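You operate a simulated robot arm through the tools that you are given. There is no shell and no other tool. Be economical: measure what you need, move in short steps, check, and stop when the job is done.

Carry out the task below with a simulated robot arm. There is one attempt and no reset: what you move stays moved.

Task
The gauge is in the red. Pump pocket two into line and trim the pressure to 105.
Fine: Pump knob to IN, three strokes, knob back to HOLD. Trim with the red valve wheel; the line keeps running at speed 3.

Only the result counts: the job must be done as asked and must still hold three seconds after the hand-in. Knocking over, shifting, dropping, spilling or breaking anything else fails it.

Robot
A 7-joint arm with a fingered hand, fixed in place. Base frame: the origin is at the foot of the arm, x ahead of it, y to its left, z up. Readings come in m, rad, newtons and seconds.
Its first joint turns from -2.007 to 2.007 rad. Payload 5 kg.
The TCP is the grasp point between the finger pads, 0.032 m short of the fingertips. In the tool frame z runs along the fingers and y along their closing line. The gripper opens to 0.16 m. The gripper's body begins 0.089 m behind the TCP. The gripper is a hand of 4 fingers: y runs from the thumb to the fingers, the wrist lies at [0, 0, -0.267] in the tool frame, and closing takes about 1.5 s.
Orientation is that of the tool frame in the base frame, as a unit quaternion [x, y, z, w]. With the fingers straight down and closing along the base's y, the tool's x points along the base's -x, its y along +y and its z along -z.

Tools
- The arm moves only by the tool arm_command. Its argument "deltas" is a list of rows, each a list of 6 numbers: the shift along the base's x, y, z in units of 50 mm (1.0 is 50 mm), then the turn, a rotation vector about the base's x, y, z in units of 4 degrees (1.0 is 4 degrees). In form: [[dx, dy, dz, ax, ay, az], ...]. A call has 1 to 20 rows; each row shifts and turns the commanded pose from where the row before left it. "gripper" is the gripper command, from -1 (shut) to 1 (fully open), values between in proportion, set as the call begins (left out, the last holds). A call with a number of a shift or a turn outside -1 to 1 is refused whole. A row lasts 0.2 s, in which the tool goes at most 0.05 m and 0.15 rad; a call with a longer step from one row to the next is refused whole, and so is a gripper value outside its range. Where a pose cannot be reached the arm comes as near as it can. A force on the tool above 80 N (or 10 N above the force at the start of the call, whichever is more), or a blocked arm, ends the call early, and 0.2 s more pass. The fingers move at their own pace (about 0.045 m/s each) and stop on an object; they squeeze with about 22 N. The grip force told is the motor's: it shows also when the fingers shut on nothing. Time passes only in rows, and 0.2 s behind the last, so rows that do not move let the fingers close. It gives the time, the measured TCP pose, the force on the tool (base axes), the opening and the grip force at its end, in the units of the frame above (readings bear some noise), with the torque about the TCP (base axes, N m) and any sound that the robot's microphone picked up.
- Cameras (640 x 400 px; columns grow to the right, rows downward): "scene" is fixed at [0.0491, 0.6512, 1.4793]; the picture's right is [-0.59, -0.81, 0.00], its down [-0.28, 0.21, -0.94] and it looks along [0.76, -0.55, -0.35] (base axes); focal length 368 px, centre (320, 200). "wrist" rides on the gripper at [0.08, -0.004, -0.114] in the tool frame; the picture's right is [0.05, 1.00, 0.00], its down [-0.82, 0.04, -0.58] and it looks along [-0.58, 0.03, 0.82] (tool axes); focal length 265 px, centre (320, 200). There is no depth. A picture from a camera that has moved, and an enlarged one, comes with that camera's place and axes in the base frame and with its lens.
- camera(camera): a new picture of that camera. No time passes.
- raise_lower(by): slides the trunk up (or, below 0, down) by that many m; the arm rides with it, the base frame stays. It gives what a move gives, with no picture.
- set_fingers(finger1, finger2, finger3, thumb_bend): sets how far each is bent, from 0 (flat) to 1 (curled in); at 0.3 the hand is open as for a grip, at 0.7 the pads meet at the TCP. One left out holds its place. A second passes; each finger stops where it meets its share of the squeeze, and holds until it gets a number again. A gripper value or a shape takes the hand back. It gives what a move gives, with no picture; readings hold the bend of each and the force on the fingers (four entries, about 0 where the hand has none), thumb and palm.
- hand_shape(shape): the hand has 4 fingers and takes this shape, open, in about a second: jaw (thumb against the fingers, like two jaws); tri (thumb and two fingers); tip (a fingertip pinch); poke (one finger out to press); point (the index stretched); flat (the hand flat); cup (the hand cupped); fist (a fist). The gripper value then closes the fingers along that shape, each until it touches; the sizes above hold for jaw. It gives what a move gives, with no picture.
- enlarge(camera, box): a new picture of the part [left, top, right, bottom] of that camera's present view, enlarged. No time passes.
- job_done(): hands the job in; it is judged then, once.

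Work in short steps. Places have to be worked out from the pictures, the camera data and where the tool is seen: move nearer, look again, correct. Check each grasp and each placing, and mend what went wrong. You have 120 turns and 68 pictures in all, those below and enlarged ones among them. Open the gripper and draw the arm clear of the work before you hand the job in, unless the task says otherwise; then end with one line.

The tools are called after "Emit:" as name(argument=value, ...) on one line, values as JSON. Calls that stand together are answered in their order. arm_command: Moves the arm, as the interface text tells. Its arguments: {"type":"object","properties":{"deltas":{"type":"array"},"gripper":{"type":"number"}},"required":["deltas"]} The other tools are called the same way: raise_lower (by) slides the trunk up or down; hand_shape (shape) gives the hand a shape; set_fingers (finger1, finger2, finger3, thumb_bend) moves the fingers one by one; camera (camera) takes a picture; enlarge (camera, box) takes an enlarged picture of a part of a camera's view; job_done () hands the job in.

At the start:

```text
time_s: 0.0
position: [0.736, -0.0444, 1.2406]
tcp_rot: [0.0, 1.0, 0.001, 0.0]
force: [0.4, -1.2, 0.0]
wrist_torque: [0.0, 0.03, 0.0]
grip_width: 0.1596
grip_force: 0.0
shape: jaw
bend: [0.3, 0.3, 0.3, 0.3]
finger forces: [0.0, 0.0, 0.0, 0.1, 0.0, 0.0]
trunk travel left (down, up): [-0.625, 0.365]
```

scene: 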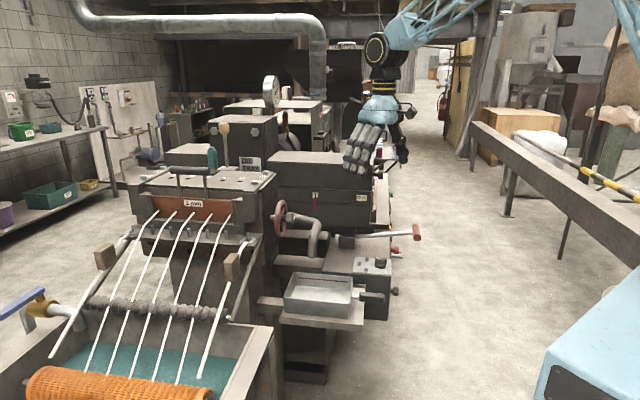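
wrist: 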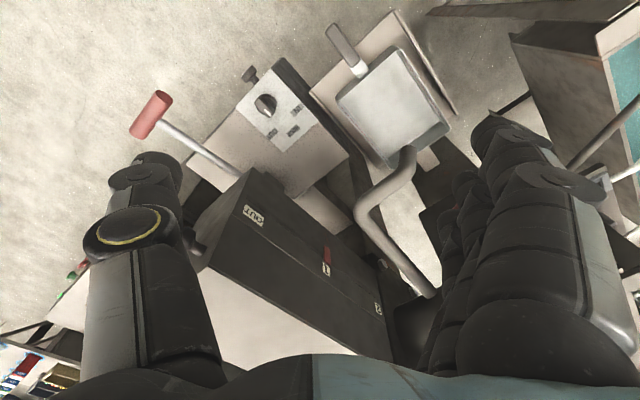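

The scene shows a machine with a red-gripped pump lever, a small knob panel, a red valve wheel and a gauge. I enlarge these areas to identify them.

Emit:
enlarge(camera="scene", box=[260, 180, 440, 320])

Emit:
enlarge(camera="scene", box=[180, 60, 420, 210])

Emit:
enlarge(camera="wrist", box=[120, 20, 480, 320])

```text
2.86 times, centred on (350, 250) of scene
camera zoom: at [0.0491, 0.6512, 1.4793], right [-0.59, -0.81, 0.0], down [-0.28, 0.21, -0.94], along [0.76, -0.55, -0.35], focal length 1050 px, centre (234, 57)
```

zoom: 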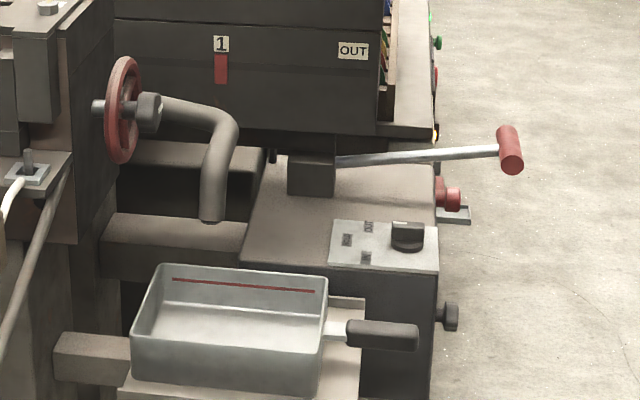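

```text
2.67 times, centred on (300, 135) of scene
camera zoom: at [0.0491, 0.6512, 1.4793], right [-0.59, -0.81, 0.0], down [-0.28, 0.21, -0.94], along [0.76, -0.55, -0.35], focal length 980 px, centre (373, 373)
```

zoom: 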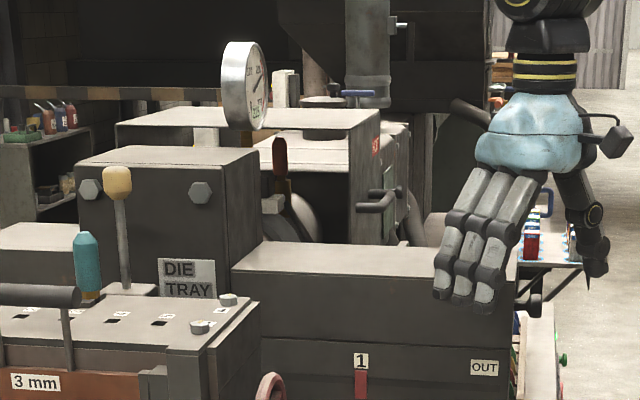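

```text
1.33 times, centred on (300, 170) of wrist
camera zoom: at [0.656, -0.0489, 1.355], right [-0.05, 1.0, 0.0], down [0.82, 0.04, 0.58], along [0.58, 0.03, -0.82], focal length 354 px, centre (347, 240)
```

zoom: 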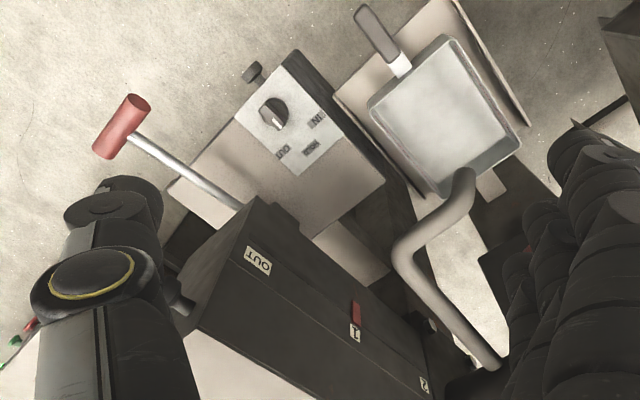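

I need clearer readings of the gauge and of the labels on the panel.

Emit:
enlarge(camera="scene", box=[250, 65, 300, 115])

Emit:
enlarge(camera="wrist", box=[220, 50, 350, 160])

Emit:
enlarge(camera="scene", box=[265, 195, 345, 255])

Emit:
enlarge(camera="scene", box=[370, 150, 430, 300])

```text
8.00 times, centred on (275, 90) of scene
camera zoom: at [0.0491, 0.6512, 1.4793], right [-0.59, -0.81, 0.0], down [-0.28, 0.21, -0.94], along [0.76, -0.55, -0.35], focal length 2941 px, centre (680, 1080)
```

zoom: 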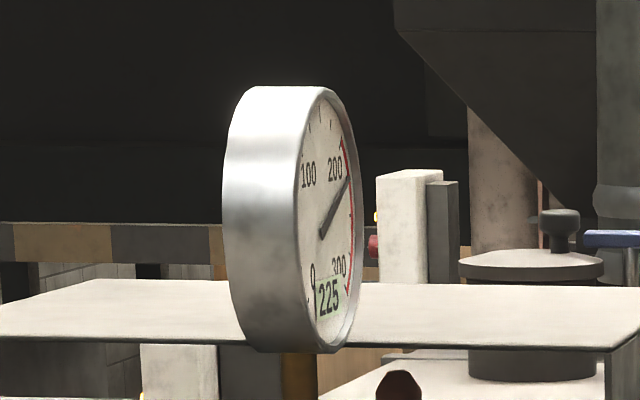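

```text
3.64 times, centred on (285, 105) of wrist
camera zoom: at [0.656, -0.0489, 1.355], right [-0.05, 1.0, 0.0], down [0.82, 0.04, 0.58], along [0.58, 0.03, -0.82], focal length 965 px, centre (447, 546)
```

zoom: 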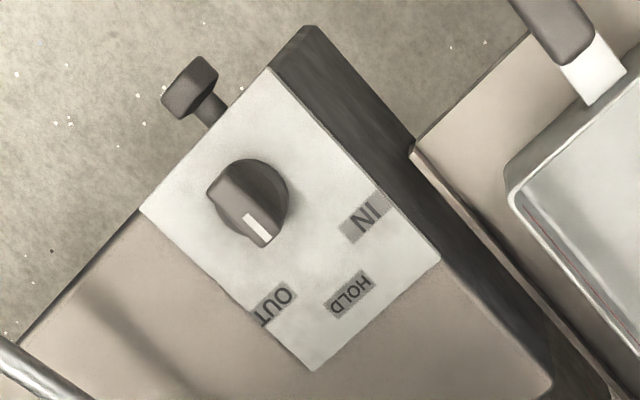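

```text
6.67 times, centred on (305, 225) of scene
camera zoom: at [0.0491, 0.6512, 1.4793], right [-0.59, -0.81, 0.0], down [-0.28, 0.21, -0.94], along [0.76, -0.55, -0.35], focal length 2451 px, centre (420, 33)
```

zoom: 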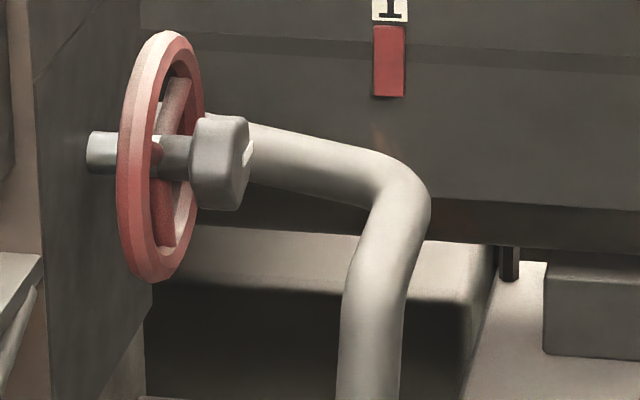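

```text
2.67 times, centred on (400, 225) of scene
camera zoom: at [0.0491, 0.6512, 1.4793], right [-0.59, -0.81, 0.0], down [-0.28, 0.21, -0.94], along [0.76, -0.55, -0.35], focal length 980 px, centre (107, 133)
```

zoom: 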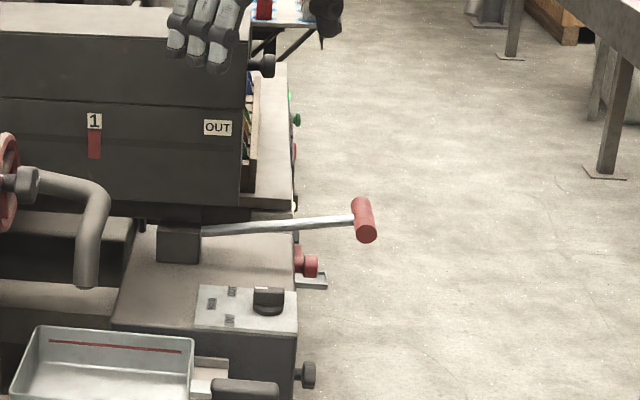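

The gauge reads 225, and the knob sits at HOLD with IN counterclockwise from it. The lever handle is at about (0.82, -0.335, 0.90). I shift the hand back and to the left so the wrist camera can see the wheel.

Emit:
arm_command(deltas=[[-0.8, 0.8, 0, 0, 0, 0], [-0.8, 0.8, 0, 0, 0, 0], [-0.6, 0.8, 0, 0, 0, 0], [0, 0.8, 0, 0, 0, 0]])

Emit:
camera(camera="wrist")

```text
refused: row 1 steps farther than a row can; nothing moved
```

```text
58 pictures are left
camera wrist: at [0.656, -0.0489, 1.355], right [-0.05, 1.0, 0.0], down [0.82, 0.04, 0.58], along [0.58, 0.03, -0.82], focal length 265 px, centre (320, 200)
```

wrist: 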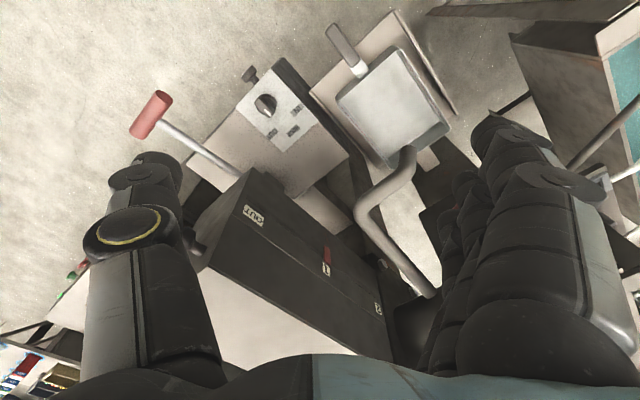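

The step was too long, so I repeat it with shorter rows.

Emit:
arm_command(deltas=[[-0.6, 0.6, 0, 0, 0, 0], [-0.6, 0.6, 0, 0, 0, 0], [-0.6, 0.6, 0, 0, 0, 0], [-0.6, 0.6, 0, 0, 0, 0], [0, 0.6, 0, 0, 0, 0]])

Emit:
camera(camera="wrist")

```text
time_s: 1.2
position: [0.6154, 0.1069, 1.241]
tcp_rot: [0.0, 1.0, -0.001, 0.0]
force: [0.0, -0.6, -0.3]
wrist_torque: [-0.03, -0.01, -0.01]
grip_width: 0.1598
grip_force: 0.1
shape: jaw
bend: [0.3, 0.3, 0.3, 0.3]
finger forces: [0.0, 0.1, 0.1, 0.1, 0.0, 0.1]
trunk travel left (down, up): [-0.625, 0.365]
```

```text
57 pictures are left
camera wrist: at [0.536, 0.1027, 1.3549], right [-0.05, 1.0, 0.0], down [0.82, 0.04, 0.58], along [0.58, 0.03, -0.82], focal length 265 px, centre (320, 200)
```

wrist: 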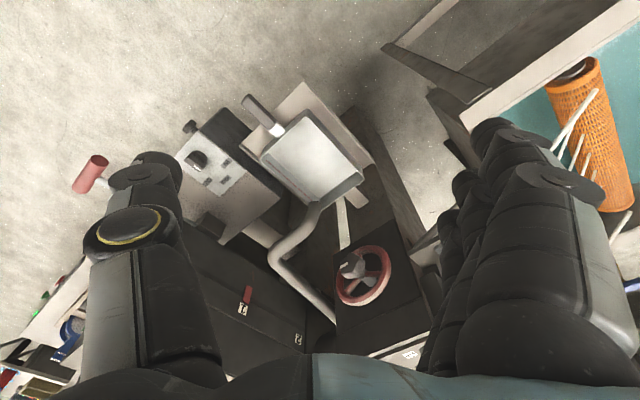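

The wheel centre comes out at about (0.871, 0.191, 1.078). I zoom in for detail on the wheel, and on the knob and lever again.

Emit:
enlarge(camera="wrist", box=[290, 210, 450, 320])

Emit:
enlarge(camera="wrist", box=[60, 80, 280, 240])

```text
3.64 times, centred on (370, 265) of wrist
camera zoom: at [0.536, 0.1027, 1.3549], right [-0.05, 1.0, 0.0], down [0.82, 0.04, 0.58], along [0.58, 0.03, -0.82], focal length 965 px, centre (138, -36)
```

zoom: 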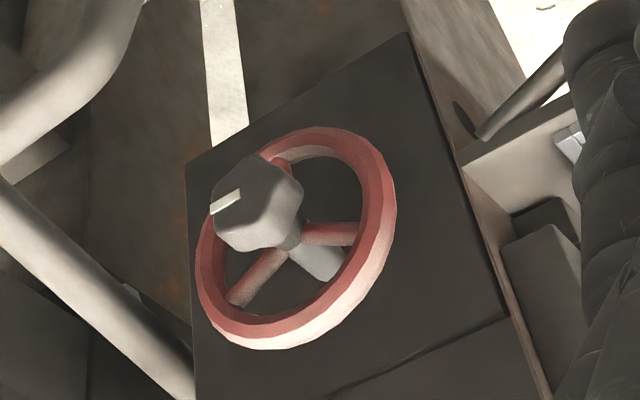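

```text
2.50 times, centred on (170, 160) of wrist
camera zoom: at [0.536, 0.1027, 1.3549], right [-0.05, 1.0, 0.0], down [0.82, 0.04, 0.58], along [0.58, 0.03, -0.82], focal length 664 px, centre (695, 300)
```

zoom: 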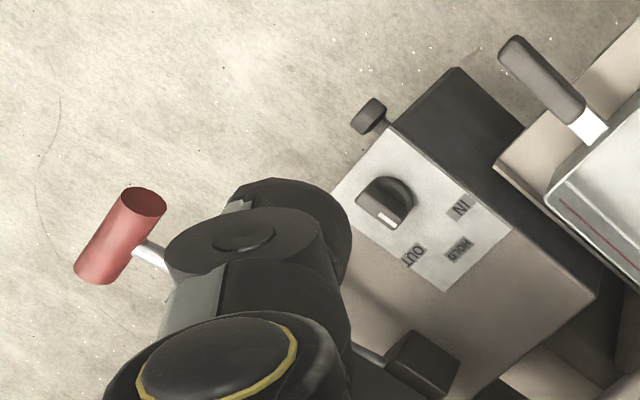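

The panel's machine axes are at 45° to the base: the knob top is at about (0.797, -0.140, 0.86) and the lever handle at about (0.809, -0.321, 0.914). I turn the hand 45° and move it in front of the knob, then lower the trunk.

Emit:
arm_command(deltas=[[0.13, -0.43, 0, 0, 0, 0.9375], [0.13, -0.43, 0, 0, 0, 0.9375], [0.13, -0.43, 0, 0, 0, 0.9375], [0.13, -0.43, 0, 0, 0, 0.9375], [0.13, -0.43, 0, 0, 0, 0.9375], [0.13, -0.43, 0, 0, 0, 0.9375], [0.13, -0.43, 0, 0, 0, 0.9375], [0.13, -0.43, 0, 0, 0, 0.9375], [0.13, -0.43, 0, 0, 0, 0.9375], [0.13, -0.43, 0, 0, 0, 0.9375], [0.13, -0.43, 0, 0, 0, 0.9375], [0.13, -0.25, 0, 0, 0, 0.9375]])

Emit:
raise_lower(by=-0.22)

Emit:
camera(camera="wrist")

Emit:
camera(camera="scene")

```text
time_s: 3.8
position: [0.6946, -0.1433, 1.2405]
tcp_rot: [-0.384, 0.923, 0.001, 0.001]
force: [0.2, -0.4, 0.2]
wrist_torque: [0.01, 0.01, 0.0]
grip_width: 0.1598
grip_force: 0.0
shape: jaw
bend: [0.3, 0.3, 0.3, 0.3]
finger forces: [0.0, 0.1, 0.0, 0.1, 0.0, 0.1]
trunk travel left (down, up): [-0.625, 0.365]
```

```text
time_s: 6.1
position: [0.6931, -0.1438, 1.021]
tcp_rot: [-0.383, 0.924, 0.001, 0.0]
force: [0.8, 0.5, 0.6]
wrist_torque: [0.0, 0.01, 0.0]
grip_width: 0.1597
grip_force: 0.0
shape: jaw
bend: [0.3, 0.3, 0.3, 0.3]
finger forces: [0.0, 0.0, 0.1, 0.1, 0.0, 0.1]
trunk travel left (down, up): [-0.405, 0.585]
```

```text
54 pictures are left
camera wrist: at [0.6402, -0.2038, 1.1344], right [-0.74, 0.67, 0.0], down [0.55, 0.61, 0.58], along [0.39, 0.43, -0.82], focal length 265 px, centre (320, 200)
```

wrist: 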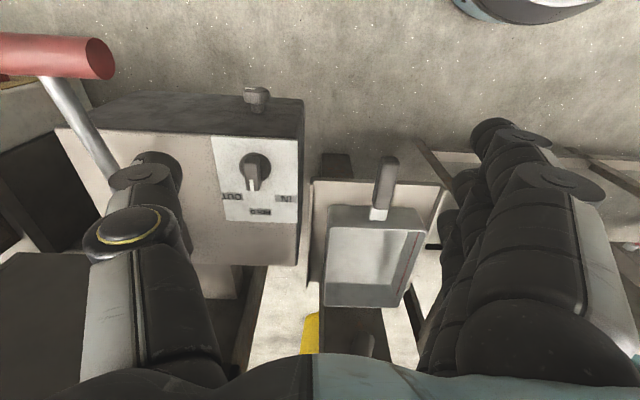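

```text
53 pictures are left
```

scene: 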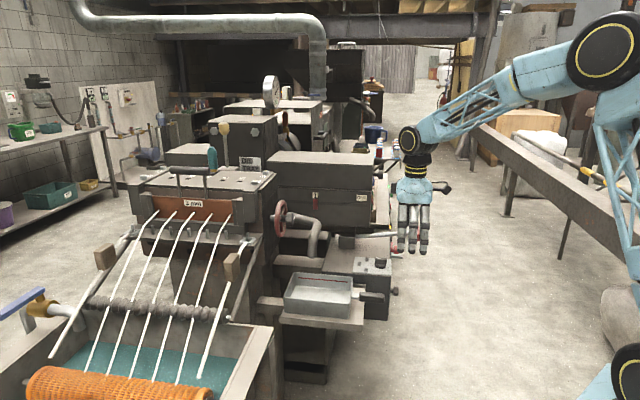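

The knob is confirmed at (0.797, -0.142), with its bar pointing at HOLD and my closing axis across it. I form a fingertip pinch and look at it.

Emit:
hand_shape(shape="tip")

Emit:
camera(camera="wrist")

```text
time_s: 7.0
position: [0.6939, -0.1436, 1.0198]
tcp_rot: [-0.382, 0.924, 0.0, 0.0]
force: [-0.2, 0.9, -0.3]
wrist_torque: [0.03, 0.01, -0.02]
grip_width: 0.1599
grip_force: 0.0
shape: tip
bend: [0.01, 0.3, 0.01, 0.3]
finger forces: [0.0, 0.0, 0.0, 0.1, 0.0, 0.0]
trunk travel left (down, up): [-0.405, 0.585]
```

```text
52 pictures are left
camera wrist: at [0.6402, -0.2038, 1.1343], right [-0.74, 0.67, 0.0], down [0.55, 0.61, 0.58], along [0.39, 0.43, -0.82], focal length 265 px, centre (320, 200)
```

wrist: 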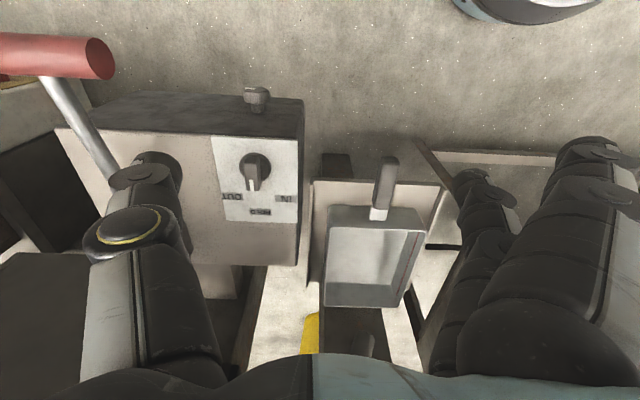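

The straightened fingers could hit the pan, so I go back to jaw, half-close, and move over the knob.

Emit:
hand_shape(shape="jaw")

Emit:
arm_command(deltas=[[0.5, 0, 0, 0, 0, 0], [0.5, 0, 0, 0, 0, 0], [0.5, 0, 0, 0, 0, 0], [0.56, 0.04, 0, 0, 0, 0], [0, 0, -0.6, 0, 0, 0], [0, 0, -0.6, 0, 0, 0], [0, 0, -0.3, 0, 0, 0], [0, 0, 0, 0, 0, 0]], gripper=-0.1)

Emit:
camera(camera="wrist")

Emit:
enlarge(camera="scene", box=[320, 170, 450, 310])

```text
time_s: 7.9
position: [0.6939, -0.143, 1.0209]
tcp_rot: [-0.382, 0.924, 0.0, 0.0]
force: [0.3, 0.7, -0.8]
wrist_torque: [-0.03, 0.01, -0.03]
grip_width: 0.1598
grip_force: 0.0
shape: jaw
bend: [0.3, 0.3, 0.3, 0.3]
finger forces: [0.0, 0.1, 0.1, 0.1, 0.0, 0.1]
trunk travel left (down, up): [-0.405, 0.585]
```

```text
time_s: 9.7
position: [0.7974, -0.1417, 0.9449]
tcp_rot: [-0.382, 0.924, 0.0, 0.001]
force: [0.0, 0.4, 0.9]
wrist_torque: [0.02, -0.01, 0.02]
grip_width: 0.073
grip_force: 0.1
shape: jaw
bend: [0.73, 0.73, 0.73, 0.7]
finger forces: [0.1, 0.0, 0.0, 0.0, 0.0, 0.1]
trunk travel left (down, up): [-0.405, 0.585]
```

```text
51 pictures are left
camera wrist: at [0.744, -0.2024, 1.0592], right [-0.74, 0.67, 0.0], down [0.55, 0.61, 0.58], along [0.39, 0.43, -0.82], focal length 265 px, centre (320, 200)
```

wrist: 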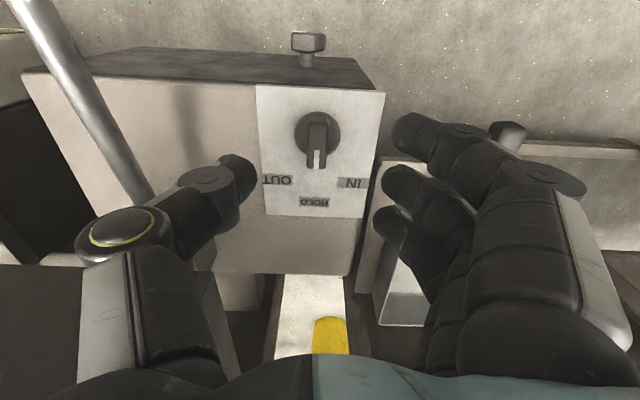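

```text
2.86 times, centred on (385, 240) of scene
camera zoom: at [0.0491, 0.6512, 1.4793], right [-0.59, -0.81, 0.0], down [-0.28, 0.21, -0.94], along [0.76, -0.55, -0.35], focal length 1050 px, centre (134, 86)
```

zoom: 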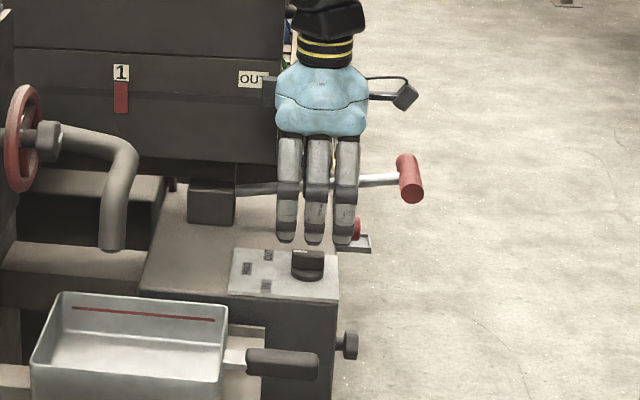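

Alignment looks good. I descend 50 mm and check the height of the fingertips.

Emit:
arm_command(deltas=[[0, -0.04, -0.5, 0, 0, 0], [0, 0, -0.5, 0, 0, 0], [0, 0, 0, 0, 0, 0]])

Emit:
enlarge(camera="scene", box=[350, 220, 420, 290])

```text
time_s: 10.5
position: [0.7983, -0.1444, 0.894]
tcp_rot: [-0.383, 0.924, 0.0, -0.001]
force: [-0.9, 0.2, -1.0]
wrist_torque: [0.0, 0.0, -0.02]
grip_width: 0.0729
grip_force: 0.0
shape: jaw
bend: [0.73, 0.73, 0.73, 0.7]
finger forces: [0.0, 0.0, 0.0, 0.0, 0.0, 0.1]
trunk travel left (down, up): [-0.405, 0.585]
```

```text
5.71 times, centred on (385, 255) of scene
camera zoom: at [0.0491, 0.6512, 1.4793], right [-0.59, -0.81, 0.0], down [-0.28, 0.21, -0.94], along [0.76, -0.55, -0.35], focal length 2101 px, centre (-51, -114)
```

zoom: 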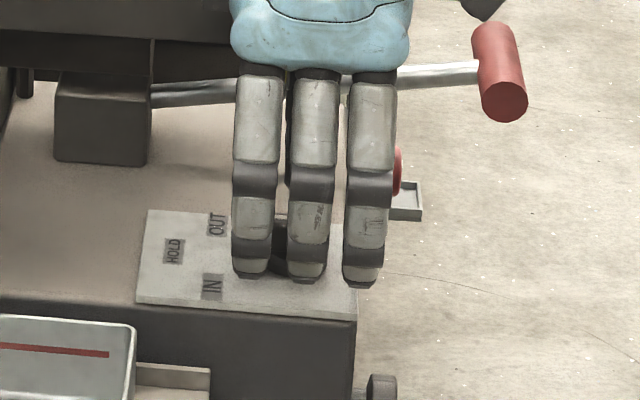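

The fingertips are about 20 mm above the panel with the hand centred on the knob. I go down 14 mm and close on the bar.

Emit:
arm_command(deltas=[[0, 0.03, -0.28, 0, 0, 0], [0, 0, 0, 0, 0, 0]])

Emit:
arm_command(deltas=[[0, 0, 0, 0, 0, 0], [0, 0, 0, 0, 0, 0], [0, 0, 0, 0, 0, 0], [0, 0, 0, 0, 0, 0], [0, 0, 0, 0, 0, 0], [0, 0, 0, 0, 0, 0]], gripper=-1)

Emit:
camera(camera="wrist")

```text
time_s: 11.1
position: [0.7966, -0.1427, 0.8802]
tcp_rot: [-0.383, 0.924, 0.0, 0.0]
force: [-0.3, -0.5, 0.2]
wrist_torque: [0.02, 0.01, 0.0]
grip_width: 0.0729
grip_force: 0.0
shape: jaw
bend: [0.73, 0.73, 0.73, 0.7]
finger forces: [0.1, 0.0, 0.0, 0.1, 0.1, 0.0]
trunk travel left (down, up): [-0.405, 0.585]
```

```text
time_s: 12.5
position: [0.7963, -0.1424, 0.8843]
tcp_rot: [-0.383, 0.924, -0.002, 0.002]
force: [0.8, 0.6, 9.9]
wrist_torque: [-0.24, -0.1, 0.03]
grip_width: 0.0121
grip_force: 22.4
shape: jaw
bend: [0.68, 0.72, 0.67, 0.71]
finger forces: [0.0, 6.4, 7.0, 0.0, 35.0, 0.0]
trunk travel left (down, up): [-0.405, 0.585]
```

```text
48 pictures are left
camera wrist: at [0.7435, -0.2029, 0.9964], right [-0.74, 0.67, 0.0], down [0.54, 0.61, 0.58], along [0.39, 0.43, -0.82], focal length 265 px, centre (320, 200)
```

wrist: 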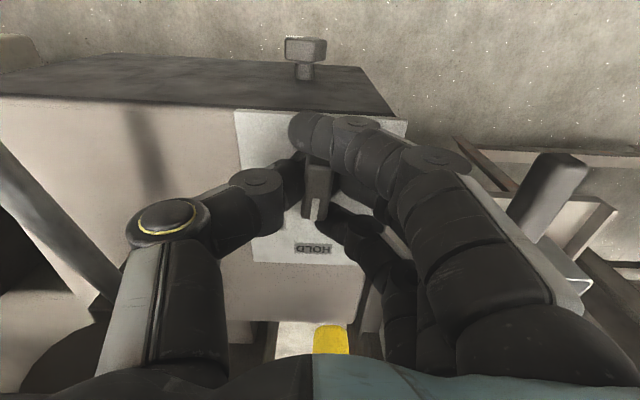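

The bar is gripped (12 mm, thumb 35 N). I rotate +45° about z towards IN.

Emit:
arm_command(deltas=[[0, 0, 0, 0, 0, 0.8], [0, 0, 0, 0, 0, 0.8], [0, 0, 0, 0, 0, 0.8], [0, 0, 0, 0, 0, 0.8], [0, 0, 0, 0, 0, 0.8], [0, 0, 0, 0, 0, 0.8], [0, 0, 0, 0, 0, 0.8], [0, 0, 0, 0, 0, 0.8], [0, 0, 0, 0, 0, 0.8], [0, 0, 0, 0, 0, 0.8], [0, 0, 0, 0, 0, 0.8], [0, 0, 0, 0, 0, 0.8], [0, 0, 0, 0, 0, 0.8], [0, 0, 0, 0, 0, 0.8]])

Emit:
camera(camera="wrist")

```text
time_s: 15.5
position: [0.7949, -0.1426, 0.8833]
tcp_rot: [-0.707, 0.708, -0.001, 0.002]
force: [13.7, -16.1, 31.6]
wrist_torque: [-0.41, -0.71, -0.08]
grip_width: 0.0131
grip_force: 22.1
shape: jaw
bend: [0.68, 0.74, 0.7, 0.71]
finger forces: [0.0, 14.6, 1.3, 0.0, 42.3, 0.1]
trunk travel left (down, up): [-0.405, 0.585]
```

```text
47 pictures are left
camera wrist: at [0.8005, -0.2243, 0.9969], right [-1.0, -0.05, 0.0], down [-0.04, 0.82, 0.58], along [-0.03, 0.58, -0.82], focal length 265 px, centre (320, 200)
```

wrist: 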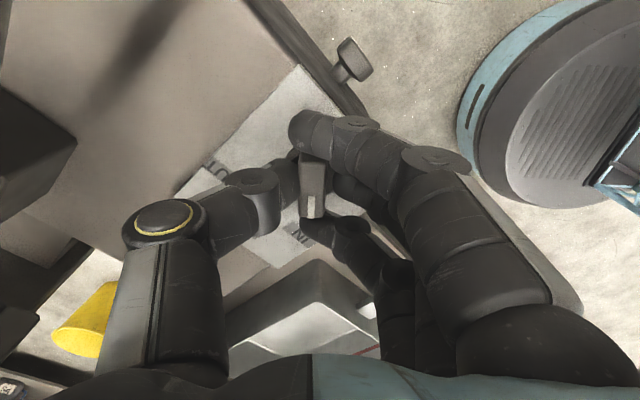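

The knob turned with the hand and now points at IN. I open, rise and check.

Emit:
arm_command(deltas=[[0, 0, 0, 0, 0, 0], [0, 0, 0, 0, 0, 0], [0, 0, 0, 0, 0, 0], [0, 0, 0, 0, 0, 0], [0, 0, 0, 0, 0, 0], [0, 0, 0.4, 0, 0, 0], [0, 0, 0.8, 0, 0, 0], [0, 0, 0.8, 0, 0, 0]], gripper=-0.1)

Emit:
camera(camera="wrist")

```text
time_s: 17.3
position: [0.7944, -0.1395, 0.982]
tcp_rot: [-0.707, 0.708, 0.0, -0.001]
force: [-19.5, 19.1, -1.1]
wrist_torque: [-0.72, -0.65, 1.23]
grip_width: 0.0647
grip_force: 0.0
shape: jaw
bend: [0.73, 0.73, 0.73, 0.7]
finger forces: [0.1, 0.0, 0.0, 0.0, 27.3, 0.1]
trunk travel left (down, up): [-0.405, 0.585]
```

```text
46 pictures are left
camera wrist: at [0.8004, -0.221, 1.0963], right [-1.0, -0.05, 0.0], down [-0.04, 0.82, 0.58], along [-0.03, 0.58, -0.82], focal length 265 px, centre (320, 200)
```

wrist: 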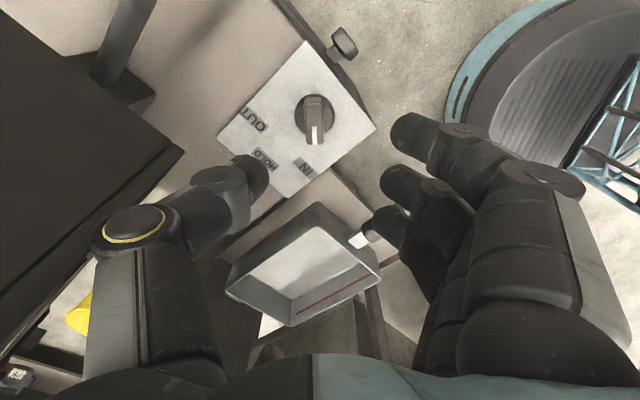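

The knob is at IN, but the thumb reads 27 N, so something is touching it. I look before moving.

Emit:
enlarge(camera="scene", box=[320, 140, 460, 290])

```text
2.67 times, centred on (390, 215) of scene
camera zoom: at [0.0491, 0.6512, 1.4793], right [-0.59, -0.81, 0.0], down [-0.28, 0.21, -0.94], along [0.76, -0.55, -0.35], focal length 980 px, centre (133, 160)
```

zoom: 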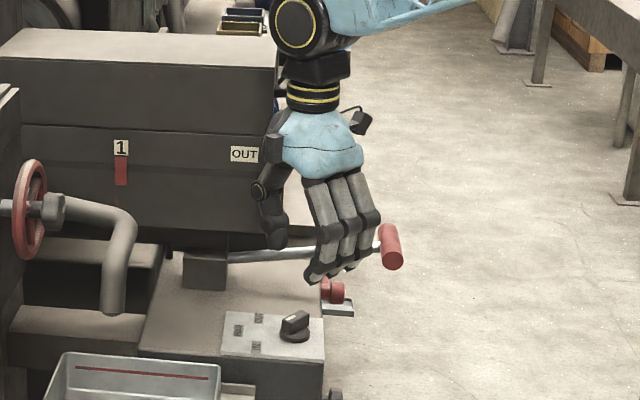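

The lever hasn't moved. I re-read with a still row.

Emit:
arm_command(deltas=[[0, 0, 0, 0, 0, 0]])

```text
time_s: 17.7
position: [0.7955, -0.14, 0.9817]
tcp_rot: [-0.707, 0.708, -0.001, 0.0]
force: [-20.8, 23.0, -2.8]
wrist_torque: [-0.93, -0.6, 1.54]
grip_width: 0.0648
grip_force: 0.1
shape: jaw
bend: [0.73, 0.73, 0.73, 0.7]
finger forces: [0.0, 0.0, 0.0, 0.0, 30.8, 0.0]
trunk travel left (down, up): [-0.405, 0.585]
```

The contact is with the slide box: its face runs along u at v≈-0.726. I back away along +v, draw back toward -u, and turn the hand another 45° so it can close along u over the lever handle.

Emit:
arm_command(deltas=[[-0.4, 0.4, 0, 0, 0, 0], [-0.5, -0.3, 0.4, 0, 0, 0], [-0.6, -0.5, 0.4, 0, 0, 0], [-0.6, -0.5, 0.2, 0, 0, 0], [0, -0.2, 0, 0, 0, 0.9375], [0, -0.2, 0, 0, 0, 0.9375], [0, -0.2, 0, 0, 0, 0.9375], [0, -0.2, 0, 0, 0, 0.9375], [0, -0.2, 0, 0, 0, 0.9375], [0, -0.2, 0, 0, 0, 0.9375], [0, -0.2, 0, 0, 0, 0.9375], [0, -0.2, 0, 0, 0, 0.9375], [0, -0.2, 0, 0, 0, 0.9375], [0, -0.2, 0, 0, 0, 0.9375], [0, -0.2, 0, 0, 0, 0.9375], [0, -0.2, 0, 0, 0, 0.9375]])

Emit:
camera(camera="wrist")

Emit:
camera(camera="scene")

```text
time_s: 21.1
position: [0.6924, -0.2478, 1.0322]
tcp_rot: [0.831, -0.557, 0.0, 0.0]
force: [0.1, -0.4, 0.0]
wrist_torque: [0.0, -0.02, 0.02]
grip_width: 0.0719
grip_force: 0.1
shape: jaw
bend: [0.73, 0.73, 0.73, 0.7]
finger forces: [0.0, 0.0, 0.0, 0.0, 0.0, 0.1]
out of reach, approached as far as the arm can: row 11, 12, 13, 14, 15, 16
trunk travel left (down, up): [-0.405, 0.585]
```

```text
44 pictures are left
camera wrist: at [0.7266, -0.3209, 1.1452], right [-0.9, -0.43, 0.0], down [-0.35, 0.74, 0.58], along [-0.25, 0.52, -0.82], focal length 265 px, centre (320, 200)
```

wrist: 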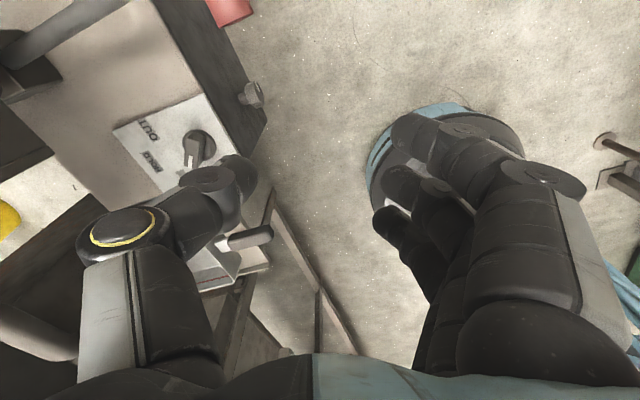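

```text
43 pictures are left
```

scene: 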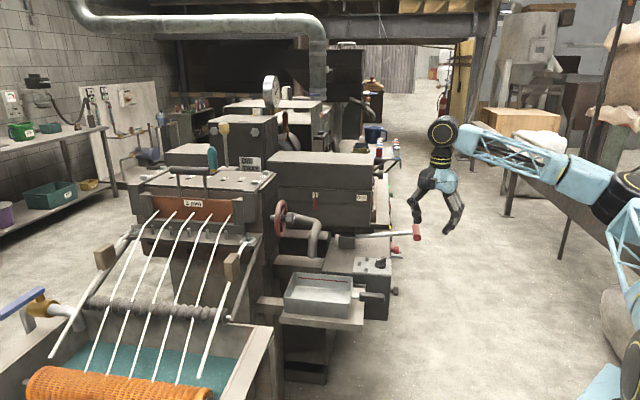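

The wrist joint stops short of 135°. I'll instead grip the T-handle end to end (closing along v) at +45°, so I rotate back and open.

Emit:
arm_command(deltas=[[0, 0, 0, 0, 0, -1], [0, 0, 0, 0, 0, -1], [0, 0, 0, 0, 0, -1], [0, 0, 0, 0, 0, -1], [0, 0, 0, 0, 0, -1], [0, 0, 0, 0, 0, -1], [0, 0, 0, 0, 0, -1], [0, 0, 0, 0, 0, -1], [0, 0, 0, 0, 0, -1], [0, 0, 0, 0, 0, -1], [0, 0, 0, 0, 0, -1], [0, 0, 0, 0, 0, -1], [0, 0, 0, 0, 0, -1], [0, 0, 0, 0, 0, -1], [0, 0, 0, 0, 0, -1], [0, 0, 0, 0, 0, -1], [0, 0, 0, 0, 0, -0.8]], gripper=1)

Emit:
camera(camera="wrist")

```text
time_s: 24.7
position: [0.6926, -0.2459, 1.0316]
tcp_rot: [-0.383, 0.924, -0.001, 0.0]
force: [0.1, 0.4, 0.1]
wrist_torque: [0.03, -0.03, -0.01]
grip_width: 0.1598
grip_force: 0.1
shape: jaw
bend: [0.3, 0.3, 0.3, 0.3]
finger forces: [0.0, 0.0, 0.0, 0.0, 0.0, 0.0]
trunk travel left (down, up): [-0.405, 0.585]
```

```text
42 pictures are left
camera wrist: at [0.6386, -0.3075, 1.1453], right [-0.74, 0.67, 0.0], down [0.55, 0.61, 0.58], along [0.39, 0.43, -0.82], focal length 265 px, centre (320, 200)
```

wrist: 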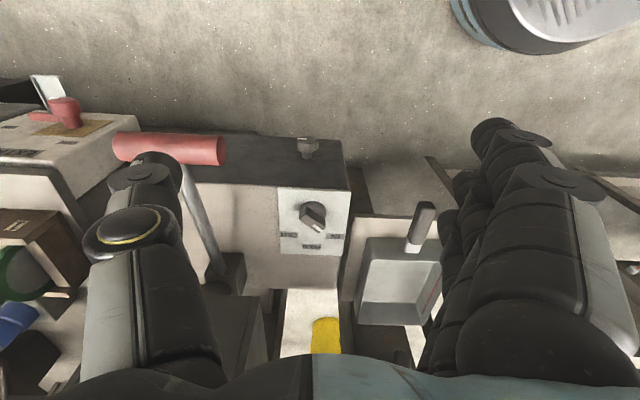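

The handle is about 0.10 m long and centred near (0.812, -0.322). I move over it and descend.

Emit:
arm_command(deltas=[[0.5, -0.3, 0, 0, 0, 0], [0.6, -0.4, 0, 0, 0, 0], [0.6, -0.4, 0, 0, 0, 0], [0.68, -0.42, 0, 0, 0, 0], [0, 0, -0.5, 0, 0, 0], [0, 0, 0, 0, 0, 0]])

Emit:
camera(camera="wrist")

```text
time_s: 26.1
position: [0.8101, -0.3232, 1.0072]
tcp_rot: [-0.383, 0.924, 0.0, 0.0]
force: [-0.9, 0.0, 0.1]
wrist_torque: [0.01, 0.02, -0.01]
grip_width: 0.1597
grip_force: 0.1
shape: jaw
bend: [0.3, 0.3, 0.3, 0.3]
finger forces: [0.1, 0.0, 0.1, 0.1, 0.1, 0.1]
trunk travel left (down, up): [-0.405, 0.585]
```

```text
41 pictures are left
camera wrist: at [0.7576, -0.3844, 1.1202], right [-0.74, 0.67, 0.0], down [0.54, 0.61, 0.58], along [0.39, 0.43, -0.82], focal length 265 px, centre (320, 200)
```

wrist: 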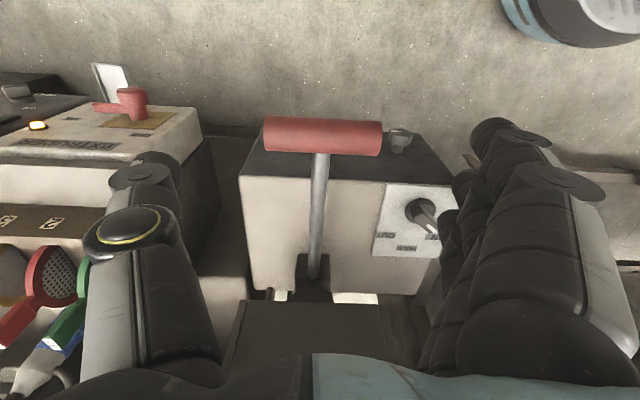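

It is well centred. I descend to handle height and close on its ends.

Emit:
arm_command(deltas=[[0, 0, -0.6, 0, 0, 0], [0, 0, -0.6, 0, 0, 0], [0, 0, -0.5, 0, 0, 0], [0, 0, 0, 0, 0, 0]])

Emit:
arm_command(deltas=[[0, 0, 0, 0, 0, 0], [0, 0, 0, 0, 0, 0], [0, 0, 0, 0, 0, 0], [0, 0, 0, 0, 0, 0], [0, 0, 0, 0, 0, 0], [0, 0, 0, 0, 0, 0]], gripper=-1)

Emit:
camera(camera="wrist")

```text
time_s: 27.1
position: [0.8111, -0.3236, 0.9198]
tcp_rot: [-0.383, 0.924, 0.001, 0.001]
force: [0.0, 0.2, -0.6]
wrist_torque: [0.04, 0.0, 0.03]
grip_width: 0.1597
grip_force: 0.0
shape: jaw
bend: [0.3, 0.3, 0.3, 0.3]
finger forces: [0.0, 0.0, 0.0, 0.0, 0.0, 0.0]
trunk travel left (down, up): [-0.405, 0.585]
```

```text
time_s: 28.5
position: [0.8102, -0.3221, 0.92]
tcp_rot: [-0.384, 0.923, 0.0, -0.001]
force: [0.3, 0.4, 0.9]
wrist_torque: [0.02, -0.04, 0.02]
grip_width: 0.0692
grip_force: 0.1
shape: jaw
bend: [0.73, 0.71, 0.73, 0.7]
finger forces: [0.1, 0.7, 0.1, 0.1, 0.7, 0.0]
trunk travel left (down, up): [-0.405, 0.585]
```

```text
40 pictures are left
camera wrist: at [0.758, -0.3838, 1.0345], right [-0.74, 0.67, 0.0], down [0.55, 0.61, 0.58], along [0.39, 0.43, -0.82], focal length 265 px, centre (320, 200)
```

wrist: 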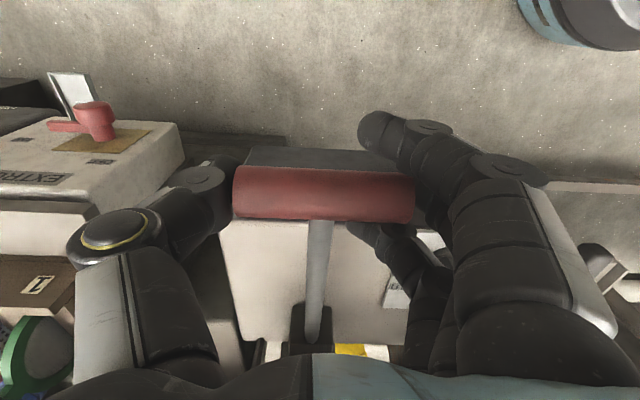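

The fingers are settling on the handle ends; I wait for the full squeeze.

Emit:
arm_command(deltas=[[0, 0, 0, 0, 0, 0], [0, 0, 0, 0, 0, 0], [0, 0, 0, 0, 0, 0], [0, 0, 0, 0, 0, 0], [0, 0, 0, 0, 0, 0]], gripper=-1)

Emit:
camera(camera="wrist")

```text
time_s: 29.7
position: [0.8108, -0.323, 0.9197]
tcp_rot: [-0.383, 0.924, -0.001, -0.001]
force: [3.7, -3.5, -2.1]
wrist_torque: [-0.12, -0.08, 0.3]
grip_width: 0.0522
grip_force: 22.0
shape: jaw
bend: [0.68, 0.72, 0.7, 0.7]
finger forces: [0.0, 6.9, 7.0, 0.1, 19.7, 0.0]
trunk travel left (down, up): [-0.405, 0.585]
```

```text
39 pictures are left
camera wrist: at [0.7582, -0.3841, 1.0342], right [-0.74, 0.67, 0.0], down [0.55, 0.61, 0.58], along [0.39, 0.43, -0.82], focal length 265 px, centre (320, 200)
```

wrist: 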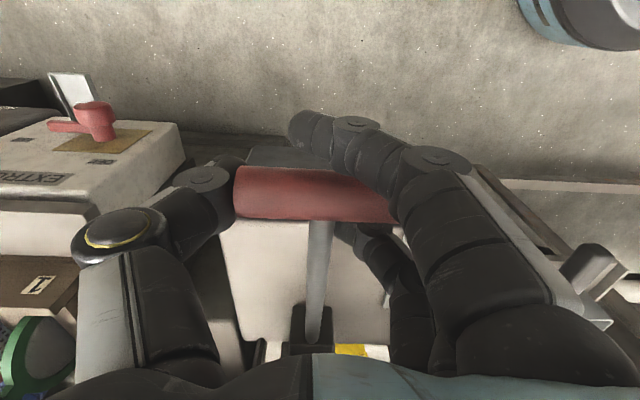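

Both sides are gripped. I try a gentle 30 mm push down.

Emit:
arm_command(deltas=[[0, 0, -0.2, 0, 0, 0], [0, 0, -0.2, 0, 0, 0], [0, 0, -0.2, 0, 0, 0]])

Emit:
enlarge(camera="scene", box=[340, 150, 460, 270])

```text
time_s: 30.5
position: [0.8098, -0.3253, 0.8908]
tcp_rot: [-0.383, 0.924, 0.001, 0.001]
force: [2.0, -9.4, 3.1]
wrist_torque: [-0.24, -0.23, 0.08]
grip_width: 0.0514
grip_force: 22.0
shape: jaw
bend: [0.68, 0.72, 0.7, 0.7]
finger forces: [0.0, 6.6, 4.8, 0.0, 20.9, 0.0]
trunk travel left (down, up): [-0.405, 0.585]
```

```text
3.33 times, centred on (400, 210) of scene
camera zoom: at [0.0491, 0.6512, 1.4793], right [-0.59, -0.81, 0.0], down [-0.28, 0.21, -0.94], along [0.76, -0.55, -0.35], focal length 1226 px, centre (53, 167)
```

zoom: 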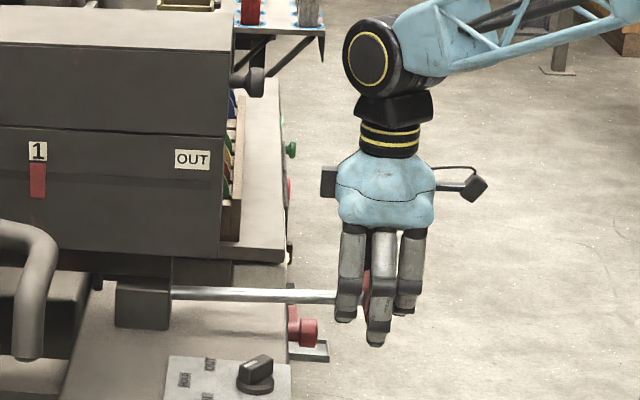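

The lever follows easily. I continue down in steps to find the bottom stop.

Emit:
arm_command(deltas=[[0, 0, -0.2, 0, 0, 0], [0.02, 0.02, -0.2, 0, 0, 0], [0.02, 0.02, -0.2, 0, 0, 0]])

Emit:
arm_command(deltas=[[0.03, 0.03, -0.2, 0, 0, 0], [0.04, 0.04, -0.2, 0, 0, 0]])

Emit:
enlarge(camera="scene", box=[340, 150, 460, 270])

```text
time_s: 31.3
position: [0.8123, -0.322, 0.8607]
tcp_rot: [-0.383, 0.924, 0.0, 0.0]
force: [3.7, -12.0, 3.5]
wrist_torque: [-0.31, -0.28, -0.06]
grip_width: 0.0508
grip_force: 21.9
shape: jaw
bend: [0.68, 0.72, 0.71, 0.71]
finger forces: [0.0, 5.8, 2.8, 0.0, 19.5, 0.0]
trunk travel left (down, up): [-0.405, 0.585]
```

```text
time_s: 31.9
position: [0.8153, -0.3193, 0.8406]
tcp_rot: [-0.383, 0.924, 0.0, 0.0]
force: [2.9, -17.2, 3.9]
wrist_torque: [-0.39, -0.22, -0.18]
grip_width: 0.05
grip_force: 21.8
shape: jaw
bend: [0.68, 0.72, 0.72, 0.71]
finger forces: [0.6, 5.4, 1.1, 0.0, 19.8, 0.1]
trunk travel left (down, up): [-0.405, 0.585]
```

```text
3.33 times, centred on (400, 210) of scene
camera zoom: at [0.0491, 0.6512, 1.4793], right [-0.59, -0.81, 0.0], down [-0.28, 0.21, -0.94], along [0.76, -0.55, -0.35], focal length 1226 px, centre (53, 167)
```

zoom: 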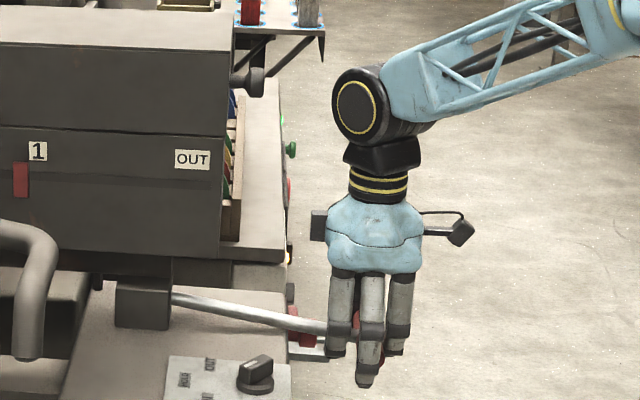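

The red indicator is moving toward 2, so the down stroke pumps. I continue down to the stop.

Emit:
arm_command(deltas=[[0.03, 0.01, -0.2, 0, 0, 0], [0.03, 0.01, -0.2, 0, 0, 0]])

Emit:
arm_command(deltas=[[0.04, 0.02, -0.2, 0, 0, 0], [0.04, 0.02, -0.2, 0, 0, 0]])

Emit:
enlarge(camera="scene", box=[340, 150, 460, 270])

```text
time_s: 32.5
position: [0.8196, -0.3161, 0.8209]
tcp_rot: [-0.384, 0.924, 0.0, 0.0]
force: [3.4, -14.9, 4.5]
wrist_torque: [-0.23, -0.26, -0.1]
grip_width: 0.0493
grip_force: 22.2
shape: jaw
bend: [0.68, 0.72, 0.72, 0.72]
finger forces: [4.3, 5.7, 0.1, 0.0, 18.0, 0.0]
trunk travel left (down, up): [-0.405, 0.585]
```

```text
time_s: 33.1
position: [0.8223, -0.3178, 0.7999]
tcp_rot: [-0.383, 0.924, -0.001, 0.0]
force: [-0.6, -15.1, 11.0]
wrist_torque: [0.03, 0.0, 0.41]
grip_width: 0.0412
grip_force: 21.8
shape: jaw
bend: [0.68, 0.73, 0.72, 0.74]
finger forces: [14.2, 2.8, 0.1, 0.0, 13.5, 0.2]
trunk travel left (down, up): [-0.405, 0.585]
```

```text
3.33 times, centred on (400, 210) of scene
camera zoom: at [0.0491, 0.6512, 1.4793], right [-0.59, -0.81, 0.0], down [-0.28, 0.21, -0.94], along [0.76, -0.55, -0.35], focal length 1226 px, centre (53, 167)
```

zoom: 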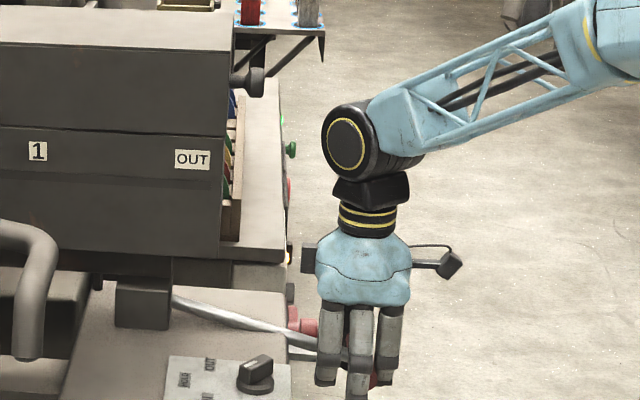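

The indicator has gone further left and the grip has shifted a little. I check the indicator position and the handle.

Emit:
enlarge(camera="scene", box=[265, 170, 425, 280])

Emit:
camera(camera="wrist")

```text
3.64 times, centred on (345, 225) of scene
camera zoom: at [0.0491, 0.6512, 1.4793], right [-0.59, -0.81, 0.0], down [-0.28, 0.21, -0.94], along [0.76, -0.55, -0.35], focal length 1337 px, centre (229, 109)
```

zoom: 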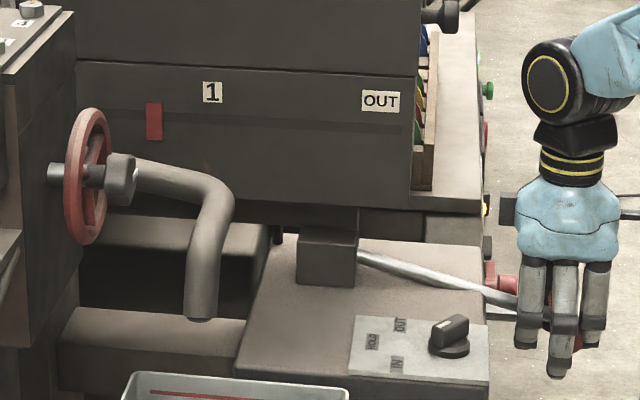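

```text
34 pictures are left
camera wrist: at [0.7697, -0.3772, 0.9146], right [-0.74, 0.67, 0.0], down [0.55, 0.61, 0.58], along [0.39, 0.43, -0.82], focal length 265 px, centre (320, 200)
```

wrist: 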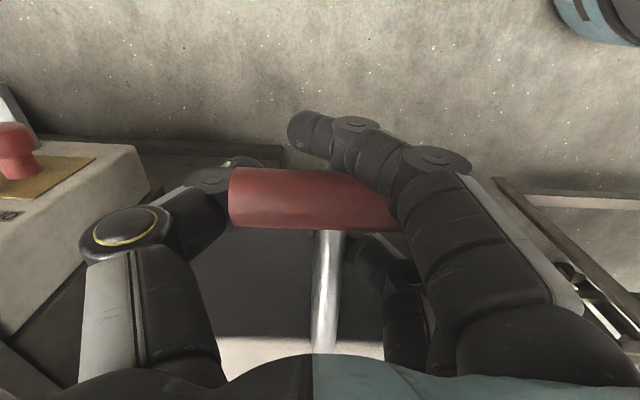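

The indicator has moved about a third of the 1→2 distance. I push 10 mm more to confirm the stop.

Emit:
arm_command(deltas=[[0.03, 0.03, -0.2, 0, 0, 0], [0, 0, 0, 0, 0, 0]])

Emit:
enlarge(camera="scene", box=[265, 170, 425, 280])

```text
time_s: 33.7
position: [0.8239, -0.3177, 0.7919]
tcp_rot: [-0.383, 0.924, -0.001, -0.001]
force: [-11.7, -30.1, 22.0]
wrist_torque: [0.47, 0.1, 0.87]
grip_width: 0.0385
grip_force: 22.1
shape: jaw
bend: [0.68, 0.74, 0.72, 0.75]
finger forces: [28.2, 1.3, 0.0, 0.0, 13.2, 0.0]
trunk travel left (down, up): [-0.405, 0.585]
```

```text
3.64 times, centred on (345, 225) of scene
camera zoom: at [0.0491, 0.6512, 1.4793], right [-0.59, -0.81, 0.0], down [-0.28, 0.21, -0.94], along [0.76, -0.55, -0.35], focal length 1337 px, centre (229, 109)
```

zoom: 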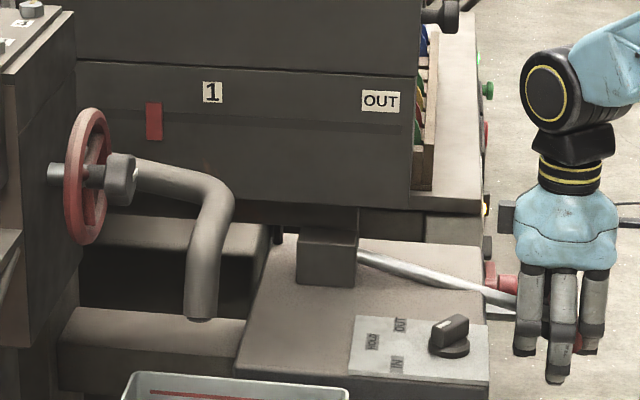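

That was the bottom stop. I bring the lever back up along the arc.

Emit:
arm_command(deltas=[[-0.05, -0.03, 0.3, 0, 0, 0], [-0.05, -0.03, 0.3, 0, 0, 0], [-0.05, -0.02, 0.3, 0, 0, 0], [-0.05, -0.02, 0.3, 0, 0, 0], [-0.03, 0, 0.3, 0, 0, 0], [-0.02, 0, 0.3, 0, 0, 0], [0, 0, 0.3, 0, 0, 0], [0, 0, 0.3, 0, 0, 0]])

Emit:
enlarge(camera="scene", box=[265, 170, 425, 280])

```text
time_s: 35.5
position: [0.8135, -0.3159, 0.9051]
tcp_rot: [-0.384, 0.923, 0.004, -0.002]
force: [16.5, -13.1, -27.2]
wrist_torque: [0.7, 0.6, 0.25]
grip_width: 0.0468
grip_force: 21.7
shape: jaw
bend: [0.68, 0.74, 0.72, 0.72]
finger forces: [2.6, 1.7, 0.2, 0.0, 25.6, 0.0]
trunk travel left (down, up): [-0.405, 0.585]
```

```text
3.64 times, centred on (345, 225) of scene
camera zoom: at [0.0491, 0.6512, 1.4793], right [-0.59, -0.81, 0.0], down [-0.28, 0.21, -0.94], along [0.76, -0.55, -0.35], focal length 1337 px, centre (229, 109)
```

zoom: 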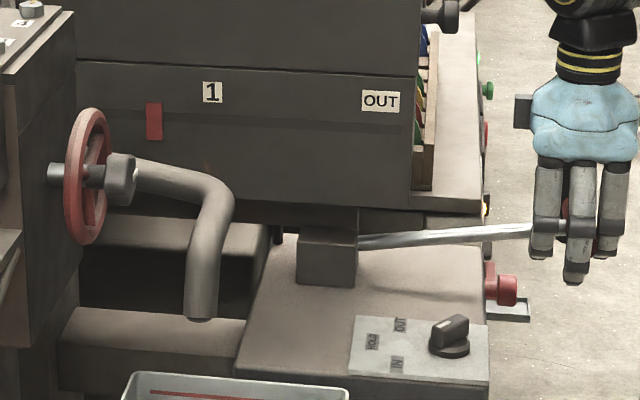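

The lever is at its top stop (-27 N) and the indicator is holding. Second stroke down.

Emit:
arm_command(deltas=[[0, -0.02, -0.3, 0, 0, 0], [0, -0.02, -0.3, 0, 0, 0], [0.02, 0, -0.3, 0, 0, 0], [0.03, 0, -0.3, 0, 0, 0], [0.05, 0.02, -0.3, 0, 0, 0], [0.05, 0.02, -0.3, 0, 0, 0], [0.05, 0.03, -0.3, 0, 0, 0], [0.05, 0.03, -0.3, 0, 0, 0]])

Emit:
enlarge(camera="scene", box=[265, 170, 425, 280])

```text
time_s: 37.3
position: [0.8235, -0.3167, 0.7926]
tcp_rot: [-0.383, 0.924, -0.001, 0.001]
force: [-8.5, -15.8, 20.0]
wrist_torque: [0.22, 0.02, 0.54]
grip_width: 0.0388
grip_force: 22.1
shape: jaw
bend: [0.68, 0.74, 0.72, 0.75]
finger forces: [18.8, 2.1, 0.0, 0.0, 12.6, 0.1]
trunk travel left (down, up): [-0.405, 0.585]
```

```text
3.64 times, centred on (345, 225) of scene
camera zoom: at [0.0491, 0.6512, 1.4793], right [-0.59, -0.81, 0.0], down [-0.28, 0.21, -0.94], along [0.76, -0.55, -0.35], focal length 1337 px, centre (229, 109)
```

zoom: 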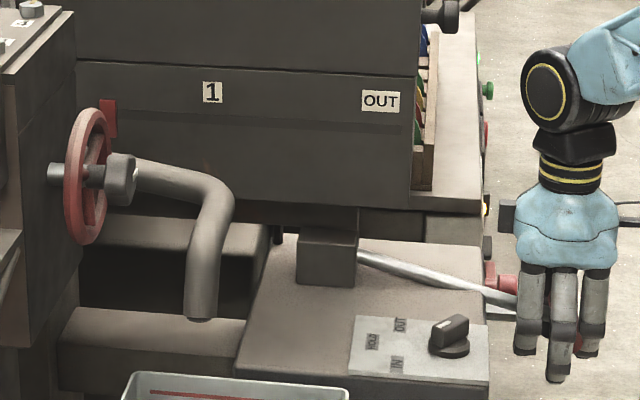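

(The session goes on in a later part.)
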